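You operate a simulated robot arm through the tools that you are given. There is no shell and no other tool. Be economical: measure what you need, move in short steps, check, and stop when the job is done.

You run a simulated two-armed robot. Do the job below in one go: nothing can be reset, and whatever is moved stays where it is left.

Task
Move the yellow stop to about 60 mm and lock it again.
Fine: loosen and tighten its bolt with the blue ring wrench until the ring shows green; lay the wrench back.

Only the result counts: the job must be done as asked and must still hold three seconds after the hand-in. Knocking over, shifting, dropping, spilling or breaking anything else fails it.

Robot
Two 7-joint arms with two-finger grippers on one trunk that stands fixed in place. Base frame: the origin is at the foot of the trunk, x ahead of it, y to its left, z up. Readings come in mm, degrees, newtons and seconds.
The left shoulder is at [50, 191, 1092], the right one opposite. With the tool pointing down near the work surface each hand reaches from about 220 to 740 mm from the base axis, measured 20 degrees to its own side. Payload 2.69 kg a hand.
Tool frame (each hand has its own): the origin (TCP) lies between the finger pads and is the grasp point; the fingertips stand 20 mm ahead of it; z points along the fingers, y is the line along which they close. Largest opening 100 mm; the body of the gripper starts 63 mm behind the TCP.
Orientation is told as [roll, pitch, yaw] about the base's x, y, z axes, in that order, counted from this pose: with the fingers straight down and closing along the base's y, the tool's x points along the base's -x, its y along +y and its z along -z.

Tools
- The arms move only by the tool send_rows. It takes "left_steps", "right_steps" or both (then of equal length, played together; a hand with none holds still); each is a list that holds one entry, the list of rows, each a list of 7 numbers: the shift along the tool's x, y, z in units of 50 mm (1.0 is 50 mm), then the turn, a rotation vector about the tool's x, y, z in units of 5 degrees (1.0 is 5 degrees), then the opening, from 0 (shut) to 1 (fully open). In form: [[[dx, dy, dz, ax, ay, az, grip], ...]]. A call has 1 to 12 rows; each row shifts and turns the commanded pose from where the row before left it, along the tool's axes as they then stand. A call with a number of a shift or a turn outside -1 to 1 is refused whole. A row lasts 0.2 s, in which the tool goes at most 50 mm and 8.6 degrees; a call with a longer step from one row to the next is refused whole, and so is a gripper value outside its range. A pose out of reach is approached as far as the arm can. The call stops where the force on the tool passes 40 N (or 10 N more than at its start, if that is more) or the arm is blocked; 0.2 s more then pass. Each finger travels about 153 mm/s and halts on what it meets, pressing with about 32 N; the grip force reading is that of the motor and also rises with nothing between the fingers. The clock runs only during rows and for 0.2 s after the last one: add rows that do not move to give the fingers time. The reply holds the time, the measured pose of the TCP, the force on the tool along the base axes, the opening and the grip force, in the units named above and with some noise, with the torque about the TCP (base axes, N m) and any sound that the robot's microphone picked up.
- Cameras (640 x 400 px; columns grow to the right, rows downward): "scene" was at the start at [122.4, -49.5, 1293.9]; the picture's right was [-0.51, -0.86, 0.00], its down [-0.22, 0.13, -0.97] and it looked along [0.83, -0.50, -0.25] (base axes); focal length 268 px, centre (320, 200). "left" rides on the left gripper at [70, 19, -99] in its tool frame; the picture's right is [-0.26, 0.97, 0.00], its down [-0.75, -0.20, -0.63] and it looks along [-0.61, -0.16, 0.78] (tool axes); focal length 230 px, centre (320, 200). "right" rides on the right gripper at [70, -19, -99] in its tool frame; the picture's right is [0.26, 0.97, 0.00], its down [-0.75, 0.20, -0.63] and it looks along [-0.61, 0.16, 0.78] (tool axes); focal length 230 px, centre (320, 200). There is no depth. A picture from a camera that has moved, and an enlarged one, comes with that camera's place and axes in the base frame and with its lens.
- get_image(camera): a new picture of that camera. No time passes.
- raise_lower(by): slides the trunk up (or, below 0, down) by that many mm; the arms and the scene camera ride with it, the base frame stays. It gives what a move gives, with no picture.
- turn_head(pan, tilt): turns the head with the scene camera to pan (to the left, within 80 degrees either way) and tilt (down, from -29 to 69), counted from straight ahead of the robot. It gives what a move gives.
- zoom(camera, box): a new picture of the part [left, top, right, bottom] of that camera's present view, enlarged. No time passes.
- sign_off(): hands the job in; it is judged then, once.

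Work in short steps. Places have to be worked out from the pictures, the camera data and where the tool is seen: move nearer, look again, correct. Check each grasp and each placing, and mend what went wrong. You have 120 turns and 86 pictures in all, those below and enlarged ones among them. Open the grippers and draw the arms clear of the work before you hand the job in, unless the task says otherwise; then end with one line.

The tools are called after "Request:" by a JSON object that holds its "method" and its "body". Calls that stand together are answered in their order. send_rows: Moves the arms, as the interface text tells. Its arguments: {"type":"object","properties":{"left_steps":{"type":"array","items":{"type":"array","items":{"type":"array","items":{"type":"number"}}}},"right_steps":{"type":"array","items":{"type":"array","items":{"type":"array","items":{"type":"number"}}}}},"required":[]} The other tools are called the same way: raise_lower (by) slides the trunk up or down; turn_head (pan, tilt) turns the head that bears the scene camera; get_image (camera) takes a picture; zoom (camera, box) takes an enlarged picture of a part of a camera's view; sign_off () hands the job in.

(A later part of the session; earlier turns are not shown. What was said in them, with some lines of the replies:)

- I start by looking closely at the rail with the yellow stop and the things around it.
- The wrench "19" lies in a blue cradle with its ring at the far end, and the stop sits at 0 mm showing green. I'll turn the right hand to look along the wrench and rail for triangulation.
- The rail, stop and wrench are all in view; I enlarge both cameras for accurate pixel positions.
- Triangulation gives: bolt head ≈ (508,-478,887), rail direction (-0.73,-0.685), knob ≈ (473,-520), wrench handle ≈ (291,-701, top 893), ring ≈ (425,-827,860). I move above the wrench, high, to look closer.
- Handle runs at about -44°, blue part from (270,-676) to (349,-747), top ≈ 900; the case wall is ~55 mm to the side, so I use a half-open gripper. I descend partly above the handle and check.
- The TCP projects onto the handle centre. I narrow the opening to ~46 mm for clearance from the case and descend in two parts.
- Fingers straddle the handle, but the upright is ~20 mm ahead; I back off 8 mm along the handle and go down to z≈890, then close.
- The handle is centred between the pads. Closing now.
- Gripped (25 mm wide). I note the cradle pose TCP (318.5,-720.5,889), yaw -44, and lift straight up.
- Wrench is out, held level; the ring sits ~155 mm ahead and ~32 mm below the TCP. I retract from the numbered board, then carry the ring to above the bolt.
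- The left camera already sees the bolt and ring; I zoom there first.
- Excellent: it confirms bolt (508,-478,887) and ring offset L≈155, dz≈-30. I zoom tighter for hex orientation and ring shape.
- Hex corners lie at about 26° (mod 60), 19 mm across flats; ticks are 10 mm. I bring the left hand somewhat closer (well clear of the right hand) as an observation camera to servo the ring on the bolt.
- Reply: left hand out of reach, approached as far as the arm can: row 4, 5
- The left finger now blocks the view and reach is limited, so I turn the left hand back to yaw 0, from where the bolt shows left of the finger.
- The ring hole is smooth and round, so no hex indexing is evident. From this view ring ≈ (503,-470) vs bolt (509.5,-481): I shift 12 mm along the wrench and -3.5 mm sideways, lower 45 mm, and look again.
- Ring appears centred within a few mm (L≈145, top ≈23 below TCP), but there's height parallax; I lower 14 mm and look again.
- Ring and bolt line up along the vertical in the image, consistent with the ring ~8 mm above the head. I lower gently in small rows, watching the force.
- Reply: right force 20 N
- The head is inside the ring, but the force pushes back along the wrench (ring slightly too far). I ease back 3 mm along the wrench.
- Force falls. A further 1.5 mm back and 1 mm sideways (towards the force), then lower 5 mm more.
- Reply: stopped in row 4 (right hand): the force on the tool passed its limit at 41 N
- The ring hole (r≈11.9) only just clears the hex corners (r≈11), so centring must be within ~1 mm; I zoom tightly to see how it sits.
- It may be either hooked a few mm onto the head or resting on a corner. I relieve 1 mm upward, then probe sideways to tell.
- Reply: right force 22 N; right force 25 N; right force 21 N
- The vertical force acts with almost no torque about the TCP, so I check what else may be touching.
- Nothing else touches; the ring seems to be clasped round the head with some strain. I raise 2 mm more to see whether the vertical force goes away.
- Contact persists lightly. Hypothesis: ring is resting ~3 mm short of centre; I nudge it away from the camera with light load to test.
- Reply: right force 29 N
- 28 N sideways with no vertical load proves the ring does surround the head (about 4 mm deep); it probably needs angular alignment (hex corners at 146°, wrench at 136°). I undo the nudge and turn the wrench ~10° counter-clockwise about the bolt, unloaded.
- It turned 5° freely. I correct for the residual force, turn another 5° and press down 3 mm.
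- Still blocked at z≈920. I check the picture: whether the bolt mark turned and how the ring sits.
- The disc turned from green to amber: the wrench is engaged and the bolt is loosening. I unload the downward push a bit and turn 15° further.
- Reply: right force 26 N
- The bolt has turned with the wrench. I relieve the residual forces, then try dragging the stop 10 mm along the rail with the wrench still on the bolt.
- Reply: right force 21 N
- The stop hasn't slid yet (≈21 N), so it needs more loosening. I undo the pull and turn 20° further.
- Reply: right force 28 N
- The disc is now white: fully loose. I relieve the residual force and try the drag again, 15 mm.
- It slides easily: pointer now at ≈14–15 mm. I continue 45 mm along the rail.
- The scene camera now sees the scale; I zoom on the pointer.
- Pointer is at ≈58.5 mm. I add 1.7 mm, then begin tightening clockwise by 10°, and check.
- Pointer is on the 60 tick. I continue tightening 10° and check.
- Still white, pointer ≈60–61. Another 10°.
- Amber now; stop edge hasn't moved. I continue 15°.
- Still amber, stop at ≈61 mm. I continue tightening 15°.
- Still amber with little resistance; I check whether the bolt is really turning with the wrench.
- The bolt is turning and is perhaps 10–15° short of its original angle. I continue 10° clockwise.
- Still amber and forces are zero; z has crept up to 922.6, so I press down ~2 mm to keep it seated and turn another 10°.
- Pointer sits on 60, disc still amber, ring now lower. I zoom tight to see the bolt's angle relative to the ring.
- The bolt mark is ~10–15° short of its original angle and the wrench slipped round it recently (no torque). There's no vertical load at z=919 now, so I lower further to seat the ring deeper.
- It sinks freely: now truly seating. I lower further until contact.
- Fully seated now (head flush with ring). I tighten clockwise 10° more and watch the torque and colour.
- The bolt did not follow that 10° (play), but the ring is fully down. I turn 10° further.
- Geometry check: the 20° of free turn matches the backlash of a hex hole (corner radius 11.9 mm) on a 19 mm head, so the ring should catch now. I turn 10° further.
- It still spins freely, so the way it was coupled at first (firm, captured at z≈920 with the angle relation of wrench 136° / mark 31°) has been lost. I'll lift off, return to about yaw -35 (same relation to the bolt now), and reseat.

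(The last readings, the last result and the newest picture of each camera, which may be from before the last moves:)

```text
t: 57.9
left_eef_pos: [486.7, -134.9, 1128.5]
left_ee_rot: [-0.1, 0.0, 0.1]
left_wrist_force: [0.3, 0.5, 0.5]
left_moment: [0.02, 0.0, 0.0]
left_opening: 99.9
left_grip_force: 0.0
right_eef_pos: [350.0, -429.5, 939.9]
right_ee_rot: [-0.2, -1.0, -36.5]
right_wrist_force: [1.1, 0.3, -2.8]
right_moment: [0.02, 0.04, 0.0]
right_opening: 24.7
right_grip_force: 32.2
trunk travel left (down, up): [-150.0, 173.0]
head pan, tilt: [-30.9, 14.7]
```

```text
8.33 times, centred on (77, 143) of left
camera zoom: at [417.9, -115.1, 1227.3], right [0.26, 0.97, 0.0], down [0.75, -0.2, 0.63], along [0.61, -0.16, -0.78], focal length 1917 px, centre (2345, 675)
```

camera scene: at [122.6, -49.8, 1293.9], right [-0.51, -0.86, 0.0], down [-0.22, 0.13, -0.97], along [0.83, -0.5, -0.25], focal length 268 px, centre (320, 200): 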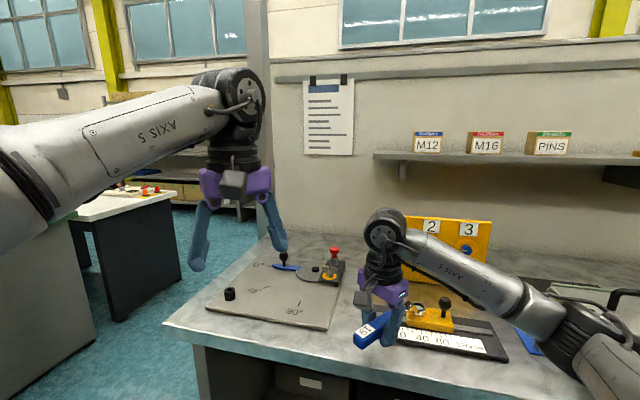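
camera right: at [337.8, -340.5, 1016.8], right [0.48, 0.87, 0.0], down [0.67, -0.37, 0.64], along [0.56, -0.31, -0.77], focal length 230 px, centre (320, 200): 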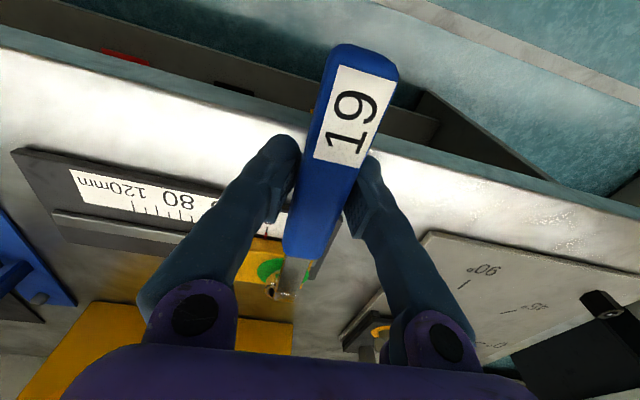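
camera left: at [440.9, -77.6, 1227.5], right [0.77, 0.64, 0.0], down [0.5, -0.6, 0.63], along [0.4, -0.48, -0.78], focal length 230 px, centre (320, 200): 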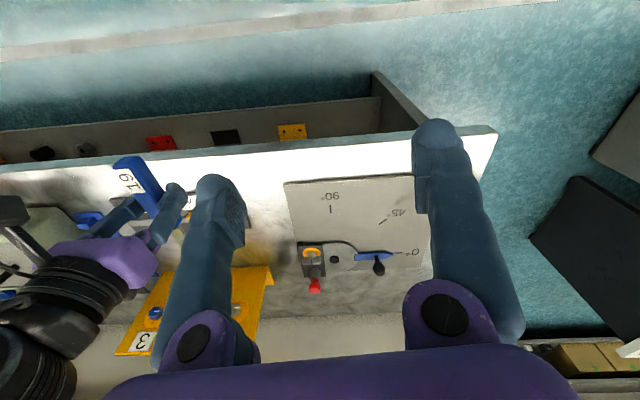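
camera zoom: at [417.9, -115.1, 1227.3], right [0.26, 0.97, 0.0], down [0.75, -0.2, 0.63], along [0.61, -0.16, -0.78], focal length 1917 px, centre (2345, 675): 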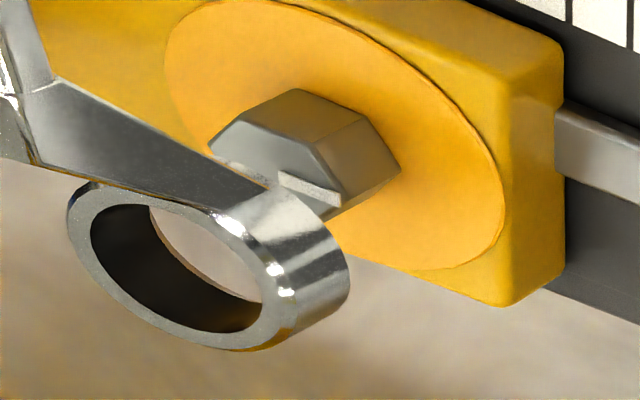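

Bolt mark is at ≈42° (was ≈31° when green), so ~10° of tightening is missing. I correct the tilt and descend to the capture height.

Request:
{"method": "send_rows", "body": {"right_steps": [[[0, 0, 0, 0, 0.2, 0, 0], [0, 0, 0.15, 0, 0, 0, 0], [0, 0, 0.15, 0, 0, 0, 0], [0, 0, 0.1, 0, 0, 0, 0], [0, 0, 0, 0, 0, 0, 0]]]}}

```text
t: 59.1
left_eef_pos: [486.5, -133.8, 1128.8]
left_ee_rot: [0.0, 0.0, 0.0]
left_wrist_force: [0.1, 0.6, 0.6]
left_moment: [0.03, -0.02, -0.02]
left_opening: 100.2
left_grip_force: 0.1
right_eef_pos: [349.2, -429.3, 920.1]
right_ee_rot: [-0.3, 0.0, -36.6]
right_wrist_force: [1.5, -0.9, 3.4]
right_moment: [-0.55, -0.64, 0.03]
right_opening: 24.5
right_grip_force: 32.2
trunk travel left (down, up): [-150.0, 173.0]
head pan, tilt: [-30.9, 14.7]
```

The ring rests on the head again at z≈920, as in the phase when it did turn the bolt. In that phase I was pressing with ~20 N, so I press similarly and turn 10° clockwise.

Request:
{"method": "send_rows", "body": {"right_steps": [[[0, 0, 0.05, 0, 0, 0, 0], [0, 0, 0, 0, 0, 0, 0], [-0.003, 0.125, 0, 0, 0, 0.5, 0], [-0.003, 0.125, 0, 0, 0, 0.5, 0], [-0.003, 0.125, 0, 0, 0, 0.5, 0], [-0.003, 0.125, 0, 0, 0, 0.5, 0], [0, 0, 0, 0, 0, 0, 0]]]}}

Request:
{"method": "zoom", "body": {"camera": "left", "box": [51, 122, 99, 158]}}

```text
t: 60.7
left_eef_pos: [485.8, -133.2, 1127.8]
left_ee_rot: [0.0, 0.0, 0.1]
left_wrist_force: [0.4, 0.7, -0.1]
left_moment: [0.0, -0.02, -0.01]
left_opening: 100.1
left_grip_force: 0.0
right_eef_pos: [367.0, -411.3, 917.6]
right_ee_rot: [-0.2, 0.0, -46.5]
right_wrist_force: [-0.4, -0.4, -2.5]
right_moment: [-0.03, -0.02, -0.01]
right_opening: 24.7
right_grip_force: 31.8
trunk travel left (down, up): [-150.0, 173.0]
head pan, tilt: [-30.9, 14.7]
```

```text
11.11 times, centred on (75, 140) of left
camera zoom: at [417.8, -115.0, 1227.3], right [0.26, 0.97, 0.0], down [0.75, -0.2, 0.63], along [0.61, -0.16, -0.78], focal length 2556 px, centre (3042, 867)
```

zoom: 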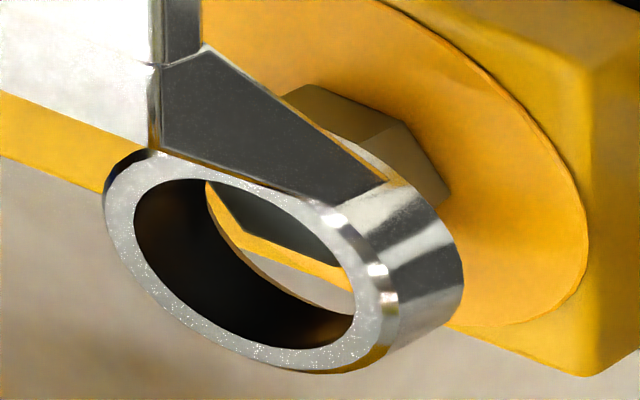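

The image suggests the wrench has pitched up in the grip (ring higher relative to the hand). I look from the side to see the wrench's pitch.

Request:
{"method": "zoom", "body": {"camera": "scene", "box": [370, 260, 470, 350]}}

Request:
{"method": "get_image", "body": {"camera": "right"}}

```text
4.44 times, centred on (420, 305) of scene
camera zoom: at [122.5, -49.7, 1293.9], right [-0.51, -0.86, 0.0], down [-0.22, 0.13, -0.97], along [0.83, -0.5, -0.25], focal length 1189 px, centre (-124, -267)
```

zoom: 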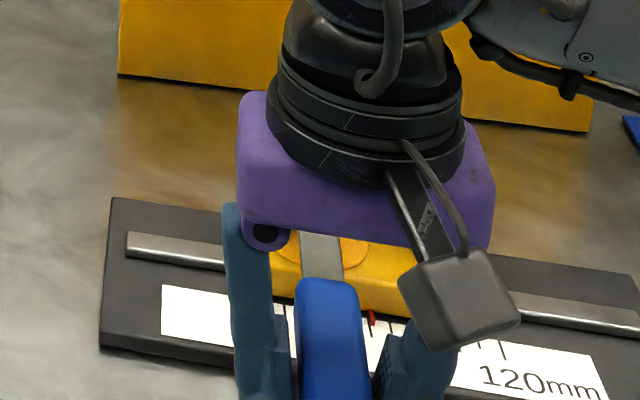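

```text
15 pictures are left
camera right: at [304.5, -372.6, 1015.8], right [0.52, 0.85, 0.0], down [0.67, -0.4, 0.63], along [0.53, -0.33, -0.78], focal length 230 px, centre (320, 200)
```

right: 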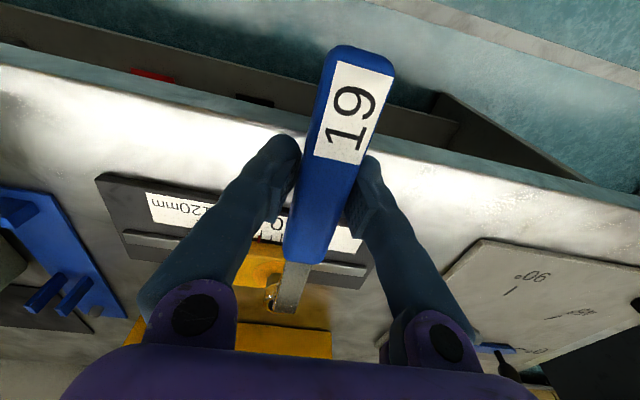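

The wrench has pitched ring-up by about 5° in the grip. I lift, pitch the hand 5° to level the wrench again, shift ~4 mm sideways, and check.

Request:
{"method": "send_rows", "body": {"right_steps": [[[0, 0, -0.2, 0, 0, 0, 0], [0, 0, -0.2, 0, 0, 0, 0], [0, -0.084, 0, 0, 0.5, 0, 0], [0, 0, 0, 0, 0.5, 0, 0], [0, 0, 0, 0, 0, 0, 0]]]}}

Request:
{"method": "zoom", "body": {"camera": "left", "box": [43, 116, 107, 164]}}

```text
t: 61.9
left_eef_pos: [487.5, -135.1, 1128.5]
left_ee_rot: [0.0, 0.0, 0.0]
left_wrist_force: [0.9, 0.1, -0.6]
left_moment: [0.0, -0.01, -0.04]
left_opening: 99.9
left_grip_force: 0.0
right_eef_pos: [362.7, -414.7, 937.1]
right_ee_rot: [-0.3, 5.1, -46.5]
right_wrist_force: [0.3, -0.1, -2.9]
right_moment: [0.0, 0.03, -0.04]
right_opening: 24.5
right_grip_force: 32.2
trunk travel left (down, up): [-150.0, 173.0]
head pan, tilt: [-30.9, 14.7]
```

```text
8.33 times, centred on (75, 140) of left
camera zoom: at [417.8, -115.0, 1227.4], right [0.26, 0.97, 0.0], down [0.75, -0.2, 0.63], along [0.61, -0.16, -0.78], focal length 1917 px, centre (2362, 700)
```

zoom: 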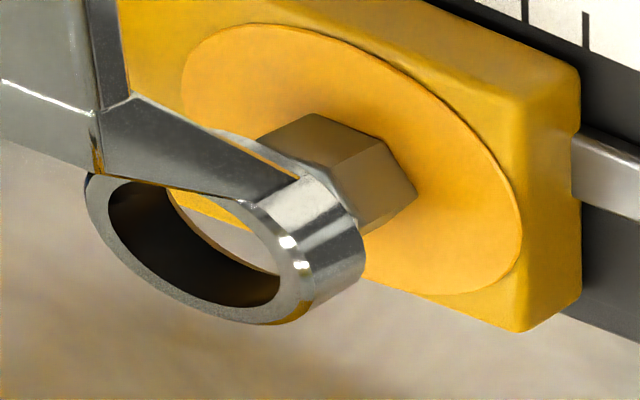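

The ring is now level and centred above the bolt (ring ≈(464.7,-522.5), disc centre ≈(464.7,-522.8)). I descend straight down in 4 mm rows.

Request:
{"method": "send_rows", "body": {"right_steps": [[[-0.007, 0, 0.08, 0, 0, 0, 0], [-0.007, 0, 0.08, 0, 0, 0, 0], [-0.007, 0, 0.08, 0, 0, 0, 0], [-0.007, 0, 0.08, 0, 0, 0, 0], [0, 0, 0, 0, 0, 0, 0]]]}}

```text
t: 63.1
left_eef_pos: [486.7, -134.1, 1127.8]
left_ee_rot: [0.1, 0.0, 0.0]
left_wrist_force: [-0.1, 0.2, -0.6]
left_moment: [0.02, -0.01, -0.01]
left_opening: 100.0
left_grip_force: 0.0
right_eef_pos: [363.3, -416.1, 920.8]
right_ee_rot: [-0.4, 4.9, -46.6]
right_wrist_force: [5.7, -6.1, -2.1]
right_moment: [-0.28, -0.32, -0.01]
right_opening: 24.6
right_grip_force: 32.2
trunk travel left (down, up): [-150.0, 173.0]
head pan, tilt: [-30.9, 14.7]
```

Side contact: the ring has entered but is ~1.5 mm too near. I shift forward and lower another 4 mm.

Request:
{"method": "send_rows", "body": {"right_steps": [[[-0.03, 0, 0, 0, 0, 0, 0], [-0.004, 0, 0.04, 0, 0, 0, 0], [-0.004, 0, 0.04, 0, 0, 0, 0], [0, 0, 0, 0, 0, 0, 0]]]}}

```text
t: 64.1
left_eef_pos: [485.4, -133.9, 1127.8]
left_ee_rot: [-0.2, -0.1, 0.0]
left_wrist_force: [0.1, -0.7, 0.9]
left_moment: [-0.01, -0.01, -0.01]
left_opening: 99.9
left_grip_force: 0.2
right_eef_pos: [364.2, -412.7, 918.9]
right_ee_rot: [-0.1, 4.8, -46.5]
right_wrist_force: [0.4, -4.3, 18.3]
right_moment: [-0.3, -0.21, -0.17]
right_opening: 24.9
right_grip_force: 32.1
trunk travel left (down, up): [-150.0, 173.0]
head pan, tilt: [-30.9, 14.7]
```

Same "captured" signature as at the very start (18 N vertical, hardly any torque). I relieve the vertical load and turn 10° clockwise about the vertical.

Request:
{"method": "send_rows", "body": {"right_steps": [[[0.005, 0, -0.05, 0, 0, 0, 0], [0, 0, 0, 0, 0, 0, 0], [-0.003, 0.127, 0, -0.044, 0, 0.498, 0], [-0.003, 0.127, 0, -0.044, 0, 0.498, 0], [-0.003, 0.127, 0, -0.044, 0, 0.498, 0], [-0.003, 0.127, 0, -0.044, 0, 0.498, 0], [0, 0, 0, 0, 0, 0, 0]]]}}

Request:
{"method": "zoom", "body": {"camera": "left", "box": [51, 122, 99, 158]}}

```text
t: 65.7
left_eef_pos: [486.9, -133.7, 1129.0]
left_ee_rot: [0.0, 0.0, 0.0]
left_wrist_force: [-0.4, 0.1, -0.7]
left_moment: [0.02, 0.01, 0.03]
left_opening: 99.8
left_grip_force: 0.1
right_eef_pos: [384.0, -397.8, 919.1]
right_ee_rot: [-0.3, 5.0, -56.6]
right_wrist_force: [5.3, -13.1, 10.4]
right_moment: [-0.11, -0.08, 0.06]
right_opening: 24.6
right_grip_force: 31.9
trunk travel left (down, up): [-150.0, 173.0]
head pan, tilt: [-30.9, 14.7]
```

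```text
11.11 times, centred on (75, 140) of left
camera zoom: at [417.6, -115.4, 1227.5], right [0.26, 0.97, 0.0], down [0.75, -0.2, 0.63], along [0.61, -0.16, -0.78], focal length 2556 px, centre (3042, 867)
```

zoom: 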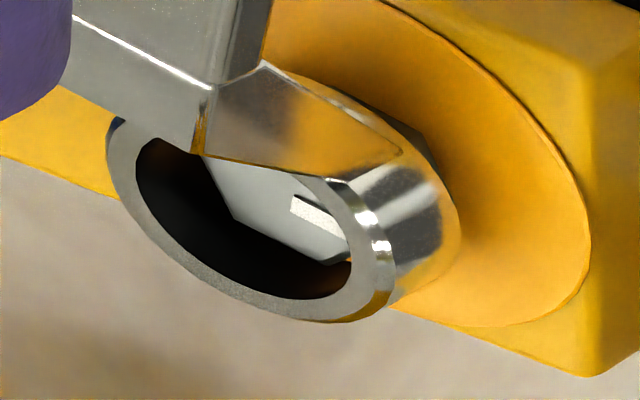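

The bolt now follows (mark at ≈29°), still amber. I relieve the forward force and turn on by 7.5°.

Request:
{"method": "send_rows", "body": {"right_steps": [[[-0.04, 0, -0.02, 0, 0, 0, 0], [0, 0, 0, 0, 0, 0, 0], [-0.003, 0.127, 0, -0.044, 0, 0.498, 0], [-0.003, 0.127, 0, -0.044, 0, 0.498, 0], [-0.003, 0.127, 0, -0.044, 0, 0.498, 0], [0, 0, 0, 0, 0, 0, 0]]]}}

Request:
{"method": "zoom", "body": {"camera": "left", "box": [51, 122, 99, 158]}}

```text
t: 67.1
left_eef_pos: [485.3, -132.4, 1127.9]
left_ee_rot: [-0.1, 0.0, -0.1]
left_wrist_force: [-0.1, 0.4, -0.5]
left_moment: [0.0, 0.01, 0.02]
left_opening: 100.2
left_grip_force: 0.1
right_eef_pos: [400.7, -389.8, 920.4]
right_ee_rot: [-0.4, 5.0, -64.0]
right_wrist_force: [-12.3, 9.7, -3.4]
right_moment: [0.51, 0.38, -0.04]
right_opening: 24.3
right_grip_force: 31.9
trunk travel left (down, up): [-150.0, 173.0]
head pan, tilt: [-30.9, 14.7]
```

```text
11.11 times, centred on (75, 140) of left
camera zoom: at [416.9, -114.2, 1227.8], right [0.26, 0.97, 0.0], down [0.75, -0.2, 0.63], along [0.61, -0.16, -0.78], focal length 2556 px, centre (3042, 867)
```

zoom: 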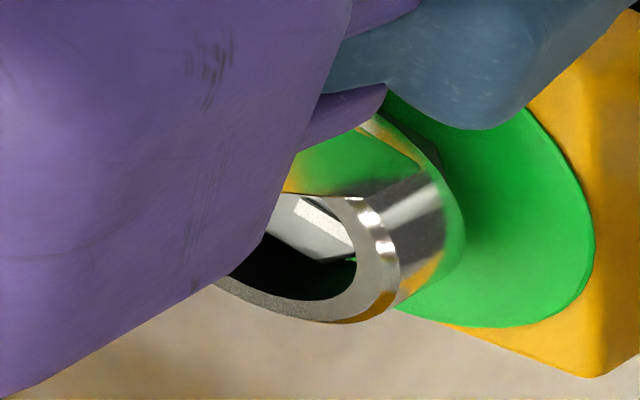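

Green. I add a small 2.5° for margin while relieving force, then lift the ring straight off.

Request:
{"method": "send_rows", "body": {"right_steps": [[[0.03, 0.127, 0, -0.044, 0, 0.498, 0], [0, 0, 0, 0, 0, 0, 0]]]}}

Request:
{"method": "send_rows", "body": {"right_steps": [[[0.01, 0, -0.1, 0, 0, 0, 0], [0.01, 0, -0.1, 0, 0, 0, 0], [0.017, 0, -0.2, 0, 0, 0, 0], [0.026, 0, -0.3, 0, 0, 0, 0], [0.026, 0, -0.3, 0, 0, 0, 0], [0.026, 0, -0.3, 0, 0, 0, 0], [0, 0, 0, 0, 0, 0, 0]]]}}

Request:
{"method": "zoom", "body": {"camera": "scene", "box": [370, 260, 490, 360]}}

```text
t: 67.7
left_eef_pos: [486.2, -132.8, 1127.3]
left_ee_rot: [0.1, 0.0, 0.0]
left_wrist_force: [0.8, -0.5, 0.3]
left_moment: [0.01, 0.02, -0.03]
left_opening: 100.1
left_grip_force: 0.1
right_eef_pos: [407.5, -387.2, 920.4]
right_ee_rot: [-0.3, 4.9, -66.6]
right_wrist_force: [-8.3, 4.3, -5.0]
right_moment: [0.13, 0.15, 0.05]
right_opening: 24.5
right_grip_force: 32.3
trunk travel left (down, up): [-150.0, 173.0]
head pan, tilt: [-30.9, 14.7]
```

```text
t: 69.3
left_eef_pos: [488.1, -133.9, 1127.7]
left_ee_rot: [-0.1, 0.1, 0.0]
left_wrist_force: [-0.1, 0.7, -0.9]
left_moment: [-0.02, 0.02, 0.0]
left_opening: 100.1
left_grip_force: 0.1
right_eef_pos: [407.9, -386.5, 985.6]
right_ee_rot: [-0.2, 5.0, -66.5]
right_wrist_force: [0.3, 0.1, -3.8]
right_moment: [0.04, 0.03, 0.01]
right_opening: 24.6
right_grip_force: 31.6
trunk travel left (down, up): [-150.0, 173.0]
head pan, tilt: [-30.9, 14.7]
```

```text
4.00 times, centred on (430, 310) of scene
camera zoom: at [122.6, -49.8, 1293.9], right [-0.51, -0.86, 0.0], down [-0.22, 0.13, -0.97], along [0.83, -0.5, -0.25], focal length 1070 px, centre (-120, -240)
```

zoom: 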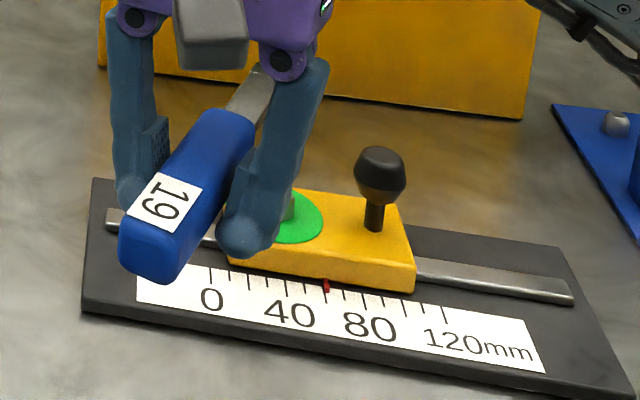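

Locked green at about 60. Now I return the wrench: first turn back to yaw -44 and travel by the reverse path to a point short of the cradle.

Request:
{"method": "send_rows", "body": {"right_steps": [[[0, 0, 0, 0.087, 0, -0.996, 0], [0, 0, 0, 0.087, 0, -0.996, 0], [0, 0, 0, 0.087, 0, -0.996, 0], [0, 0, 0, 0.087, 0, -0.996, 0], [0, 0, 0, 0.044, 0, -0.498, 0], [0, 0, 0, 0, 0, 0, 0]]]}}

Request:
{"method": "send_rows", "body": {"right_steps": [[[-0.219, -0.756, -0.019, 0, 0, 0, 0], [-0.219, -0.756, -0.019, 0, 0, 0, 0], [-0.219, -0.756, -0.019, 0, 0, 0, 0], [-0.219, -0.756, -0.019, 0, 0, 0, 0], [-0.219, -0.756, -0.019, 0, 0, 0, 0], [-0.219, -0.756, -0.019, 0, 0, 0, 0], [-0.219, -0.756, -0.019, 0, 0, 0, 0], [-0.219, -0.756, -0.019, 0, 0, 0, 0], [0, 0, 0, 0, 0, 0, 0]]]}}

Request:
{"method": "zoom", "body": {"camera": "scene", "box": [380, 240, 600, 370]}}

```text
t: 70.7
left_eef_pos: [487.6, -134.0, 1127.5]
left_ee_rot: [0.1, 0.1, 0.0]
left_wrist_force: [1.5, 0.2, -0.6]
left_moment: [-0.01, 0.0, 0.02]
left_opening: 100.0
left_grip_force: 0.1
right_eef_pos: [406.9, -386.5, 984.4]
right_ee_rot: [-0.3, 5.1, -43.9]
right_wrist_force: [0.8, 0.5, -2.2]
right_moment: [-0.01, 0.01, -0.01]
right_opening: 24.2
right_grip_force: 32.1
trunk travel left (down, up): [-150.0, 173.0]
head pan, tilt: [-30.9, 14.7]
```

```text
t: 72.7
left_eef_pos: [485.9, -134.7, 1128.2]
left_ee_rot: [0.1, 0.0, 0.0]
left_wrist_force: [0.2, 0.2, 0.6]
left_moment: [0.0, 0.0, -0.02]
left_opening: 100.1
left_grip_force: 0.1
right_eef_pos: [259.7, -664.9, 985.7]
right_ee_rot: [-0.2, 5.1, -44.0]
right_wrist_force: [0.4, 1.0, -2.9]
right_moment: [0.02, 0.02, 0.02]
right_opening: 24.9
right_grip_force: 32.4
trunk travel left (down, up): [-150.0, 173.0]
head pan, tilt: [-30.9, 14.7]
```

```text
2.91 times, centred on (490, 305) of scene
camera zoom: at [122.5, -49.7, 1293.9], right [-0.51, -0.86, 0.0], down [-0.22, 0.13, -0.97], along [0.83, -0.5, -0.25], focal length 778 px, centre (-174, -106)
```

zoom: 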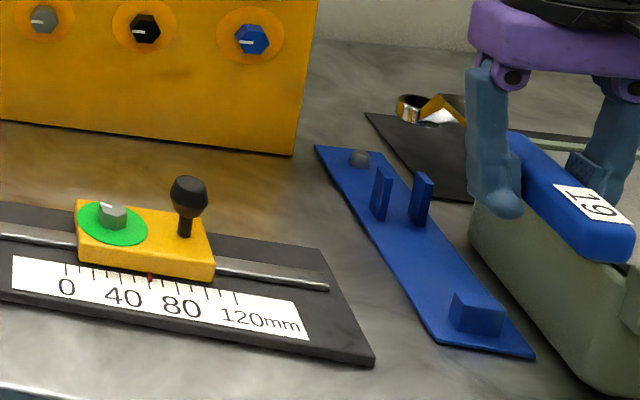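

Now forward over the cradle, then lower to ~930 and check alignment.

Request:
{"method": "send_rows", "body": {"right_steps": [[[-0.806, 0.01, -0.07, 0, 0, 0, 0], [-0.806, 0.01, -0.07, 0, 0, 0, 0], [0, 0, 0, 0, 0, 0, 0], [-0.035, 0, 0.398, 0, 0, 0, 0], [-0.035, 0, 0.398, 0, 0, 0, 0], [-0.028, 0, 0.319, 0, 0, 0, 0], [0, 0, 0, 0, 0, 0, 0]]]}}

Request:
{"method": "zoom", "body": {"camera": "scene", "box": [480, 250, 600, 360]}}

Request:
{"method": "get_image", "body": {"camera": "right"}}

```text
t: 74.3
left_eef_pos: [487.8, -133.8, 1127.2]
left_ee_rot: [0.0, 0.0, 0.0]
left_wrist_force: [0.5, 0.2, -0.4]
left_moment: [-0.01, -0.05, 0.02]
left_opening: 99.8
left_grip_force: 0.1
right_eef_pos: [318.2, -720.1, 928.9]
right_ee_rot: [-0.2, 5.1, -43.9]
right_wrist_force: [-0.1, -0.7, -2.8]
right_moment: [0.04, 0.02, 0.02]
right_opening: 24.5
right_grip_force: 32.5
trunk travel left (down, up): [-150.0, 173.0]
head pan, tilt: [-30.9, 14.7]
```

```text
3.64 times, centred on (540, 305) of scene
camera zoom: at [122.4, -49.7, 1293.9], right [-0.51, -0.86, 0.0], down [-0.22, 0.13, -0.97], along [0.83, -0.5, -0.25], focal length 973 px, centre (-480, -182)
```

zoom: 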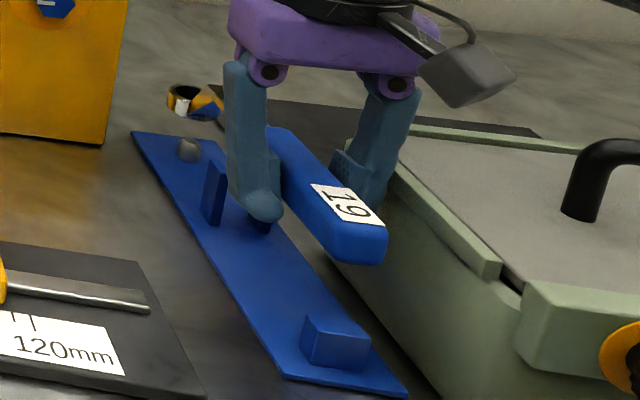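

```text
8 pictures are left
camera right: at [260.7, -690.1, 1032.8], right [0.49, 0.87, 0.02], down [0.72, -0.41, 0.56], along [0.5, -0.26, -0.83], focal length 230 px, centre (320, 200)
```

right: 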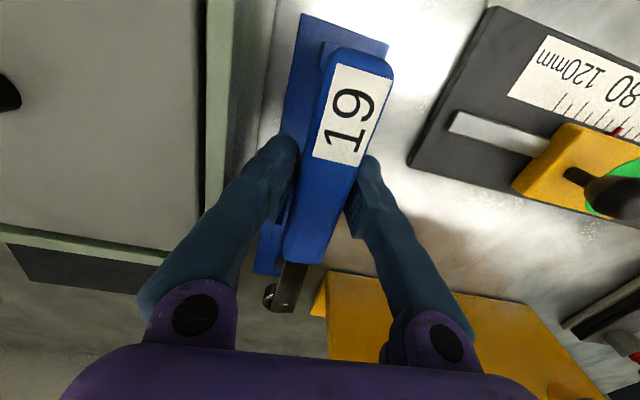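

Ring and dome line up in the picture within ~2 mm. I lower the last 40 mm, slowing at the end.

Request:
{"method": "send_rows", "body": {"right_steps": [[[-0.017, 0, 0.199, 0, 0, 0, 0], [-0.017, 0, 0.199, 0, 0, 0, 0], [-0.01, 0, 0.12, 0, 0, 0, 0], [-0.007, 0, 0.08, 0, 0, 0, 0], [-0.007, 0, 0.08, 0, 0, 0, 0], [0, 0, 0, 0, 0, 0, 0]]]}}

Request:
{"method": "zoom", "body": {"camera": "scene", "box": [490, 260, 590, 360]}}

```text
t: 75.7
left_eef_pos: [486.4, -133.5, 1128.0]
left_ee_rot: [0.1, 0.0, 0.0]
left_wrist_force: [-0.8, 0.3, 0.6]
left_moment: [-0.02, 0.02, -0.01]
left_opening: 100.0
left_grip_force: 0.1
right_eef_pos: [318.3, -720.4, 895.5]
right_ee_rot: [-0.4, 5.1, -44.0]
right_wrist_force: [-0.9, -0.1, -2.6]
right_moment: [0.05, 0.05, -0.01]
right_opening: 24.7
right_grip_force: 32.3
trunk travel left (down, up): [-150.0, 173.0]
head pan, tilt: [-30.9, 14.7]
```

```text
4.00 times, centred on (540, 310) of scene
camera zoom: at [122.5, -49.8, 1293.9], right [-0.51, -0.86, 0.0], down [-0.22, 0.13, -0.97], along [0.83, -0.5, -0.25], focal length 1070 px, centre (-560, -240)
```

zoom: 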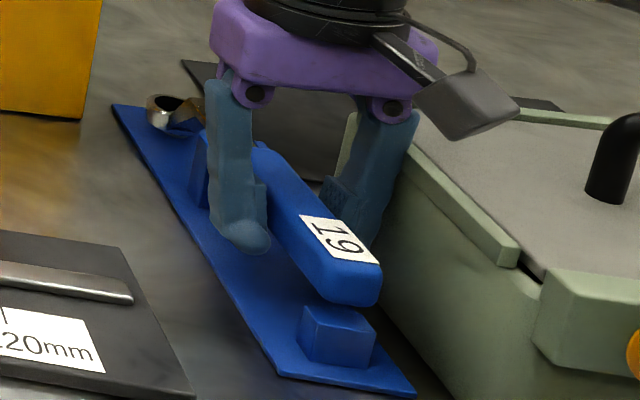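

No contact yet at 895.5. I lower another 5 mm gently.

Request:
{"method": "send_rows", "body": {"right_steps": [[[-0.003, 0, 0.04, 0, 0, 0, 0], [-0.003, 0, 0.04, 0, 0, 0, 0], [-0.002, 0, 0.02, 0, 0, 0, 0], [0, 0, 0, 0, 0, 0, 0]]]}}

```text
t: 76.7
left_eef_pos: [486.9, -134.2, 1128.7]
left_ee_rot: [0.0, 0.0, 0.0]
left_wrist_force: [0.4, -0.1, 0.6]
left_moment: [0.03, 0.01, 0.01]
left_opening: 100.0
left_grip_force: 0.0
right_eef_pos: [316.4, -720.3, 891.1]
right_ee_rot: [-0.3, 5.0, -44.0]
right_wrist_force: [0.0, 0.3, -2.4]
right_moment: [0.06, 0.0, 0.01]
right_opening: 24.6
right_grip_force: 32.2
trunk travel left (down, up): [-150.0, 173.0]
head pan, tilt: [-30.9, 14.7]
```

Still free; another 3 mm and look.

Request:
{"method": "send_rows", "body": {"right_steps": [[[-0.002, 0, 0.03, 0, 0, 0, 0], [-0.002, 0, 0.03, 0, 0, 0, 0], [0, 0, 0, 0, 0, 0, 0]]]}}

Request:
{"method": "zoom", "body": {"camera": "scene", "box": [490, 260, 590, 360]}}

```text
t: 77.5
left_eef_pos: [486.9, -134.0, 1128.1]
left_ee_rot: [0.0, -0.1, 0.0]
left_wrist_force: [0.7, -0.2, -0.4]
left_moment: [0.0, 0.01, -0.02]
left_opening: 99.9
left_grip_force: 0.0
right_eef_pos: [318.6, -720.3, 889.3]
right_ee_rot: [-0.3, 4.9, -44.0]
right_wrist_force: [-0.6, 0.0, 2.2]
right_moment: [-0.56, -0.58, -0.1]
right_opening: 24.6
right_grip_force: 31.8
trunk travel left (down, up): [-150.0, 173.0]
head pan, tilt: [-30.9, 14.7]
```

```text
4.00 times, centred on (540, 310) of scene
camera zoom: at [122.0, -49.1, 1294.1], right [-0.51, -0.86, 0.0], down [-0.22, 0.13, -0.97], along [0.83, -0.5, -0.25], focal length 1070 px, centre (-560, -240)
```

zoom: 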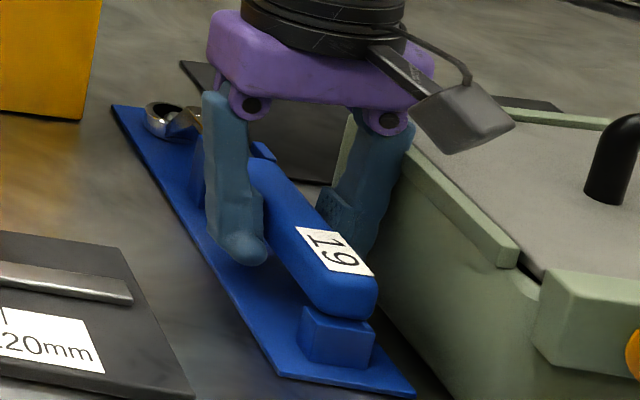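

Ring end is touching and the handle is just above its rest block; the dome is in the ring. I release gently to the same narrow opening.

Request:
{"method": "send_rows", "body": {"right_steps": [[[0, 0, 0, 0, -0.15, 0, 0], [0, 0, 0, 0, 0, 0, 0.27], [0, 0, 0, 0, 0, 0, 0.32], [0, 0, 0, 0, 0, 0, 0.42], [0, 0, 0, 0, 0, 0, 0.46], [0, 0, 0, 0, 0, 0, 0.46]]]}}

Request:
{"method": "zoom", "body": {"camera": "scene", "box": [490, 260, 590, 360]}}

```text
t: 78.9
left_eef_pos: [486.7, -133.6, 1127.9]
left_ee_rot: [0.0, 0.1, 0.1]
left_wrist_force: [-0.2, 0.7, 0.1]
left_moment: [-0.01, 0.0, -0.02]
left_opening: 100.0
left_grip_force: 0.1
right_eef_pos: [317.8, -721.3, 887.6]
right_ee_rot: [-0.3, 4.3, -43.9]
right_wrist_force: [-1.0, -0.4, -0.2]
right_moment: [0.01, 0.0, 0.02]
right_opening: 45.9
right_grip_force: 0.0
trunk travel left (down, up): [-150.0, 173.0]
head pan, tilt: [-30.9, 14.7]
```

```text
4.00 times, centred on (540, 310) of scene
camera zoom: at [122.4, -49.5, 1293.9], right [-0.51, -0.86, 0.0], down [-0.22, 0.13, -0.97], along [0.83, -0.5, -0.25], focal length 1070 px, centre (-560, -240)
```

zoom: 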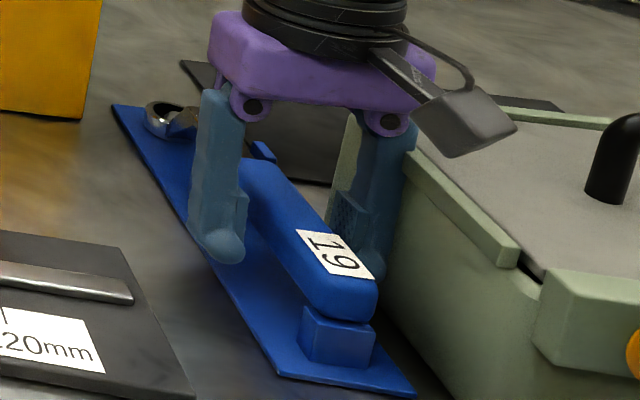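

The wrench rests in its cradle. I rise straight up, retreat, and open fully, then take final checks.

Request:
{"method": "send_rows", "body": {"right_steps": [[[0.015, 0, -0.2, 0, 0, 0, 0.46], [0.022, 0, -0.3, 0, 0, 0, 0.46], [0.045, 0, -0.6, 0, 0, 0, 0.46], [0.045, 0, -0.6, 0, 0, 0, 0.46], [0.06, 0, -0.8, 0, 0, 0, 0.46], [0.06, 0, -0.8, 0, 0, 0, 0.6], [0.7, 0.3, -0.3, 0, 0, 0, 1], [0.7, 0.3, -0.3, 0, 0, 0, 1], [0, 0, 0, 0, 0, 0, 1]]]}}

Request:
{"method": "zoom", "body": {"camera": "scene", "box": [370, 270, 590, 370]}}

Request:
{"method": "zoom", "body": {"camera": "scene", "box": [390, 290, 480, 350]}}

```text
t: 80.9
left_eef_pos: [486.2, -132.9, 1128.3]
left_ee_rot: [0.0, 0.0, -0.1]
left_wrist_force: [0.4, 0.3, -0.6]
left_moment: [-0.01, -0.01, -0.01]
left_opening: 99.9
left_grip_force: 0.1
right_eef_pos: [289.6, -651.4, 1088.1]
right_ee_rot: [-0.3, 4.3, -44.0]
right_wrist_force: [-0.5, 0.8, 0.4]
right_moment: [0.01, -0.01, -0.03]
right_opening: 100.1
right_grip_force: 0.0
trunk travel left (down, up): [-150.0, 173.0]
head pan, tilt: [-30.9, 14.7]
```

```text
2.91 times, centred on (480, 320) of scene
camera zoom: at [122.5, -49.8, 1293.9], right [-0.51, -0.86, 0.0], down [-0.22, 0.13, -0.97], along [0.83, -0.5, -0.25], focal length 778 px, centre (-146, -149)
```

zoom: 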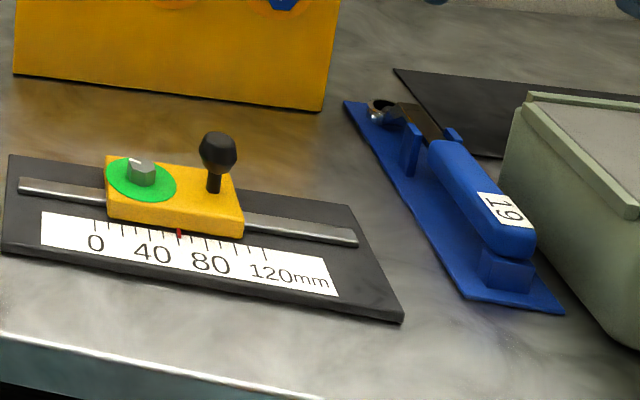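

```text
6.67 times, centred on (435, 320) of scene
camera zoom: at [122.5, -49.8, 1293.9], right [-0.51, -0.86, 0.0], down [-0.22, 0.13, -0.97], along [0.83, -0.5, -0.25], focal length 1784 px, centre (-447, -600)
```

zoom: 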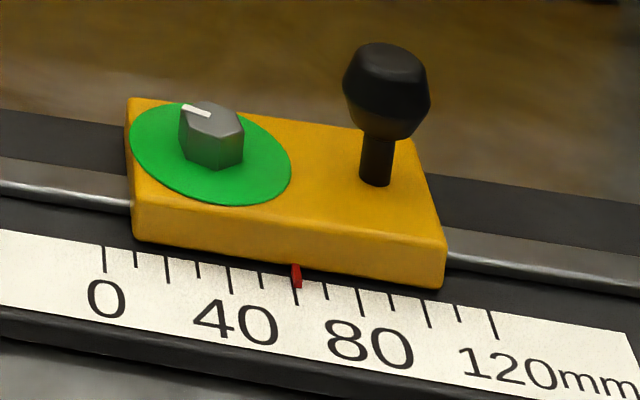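

Pointer on 60, disc green, wrench in its cradle. I draw the left hand back a little as well, then hand in.

Request:
{"method": "send_rows", "body": {"left_steps": [[[0.3, 0.8, 0, 0, 0, 0, 1], [0.3, 0.8, 0, 0, 0, 0, 1], [0.3, 0.8, 0, 0, 0, 0, 1], [0, 0, 0, 0, 0, 0, 1]]]}}

```text
t: 81.9
left_eef_pos: [440.8, -15.3, 1130.2]
left_ee_rot: [0.0, -0.1, 0.0]
left_wrist_force: [0.0, 0.8, 1.1]
left_moment: [0.05, 0.0, 0.01]
left_opening: 100.0
left_grip_force: 0.0
right_eef_pos: [290.8, -650.8, 1087.7]
right_ee_rot: [-0.3, 4.4, -44.0]
right_wrist_force: [-0.2, 0.4, 0.4]
right_moment: [-0.01, 0.04, -0.02]
right_opening: 100.2
right_grip_force: 0.0
trunk travel left (down, up): [-150.0, 173.0]
head pan, tilt: [-30.9, 14.7]
```

Both hands are clear and open; I hand the job in.

Request:
{"method": "sign_off", "body": {}}

```text
The job is handed in.
```

The yellow stop now sits at about 60 mm and is locked with the ring showing green, and the blue wrench is back in its cradle.
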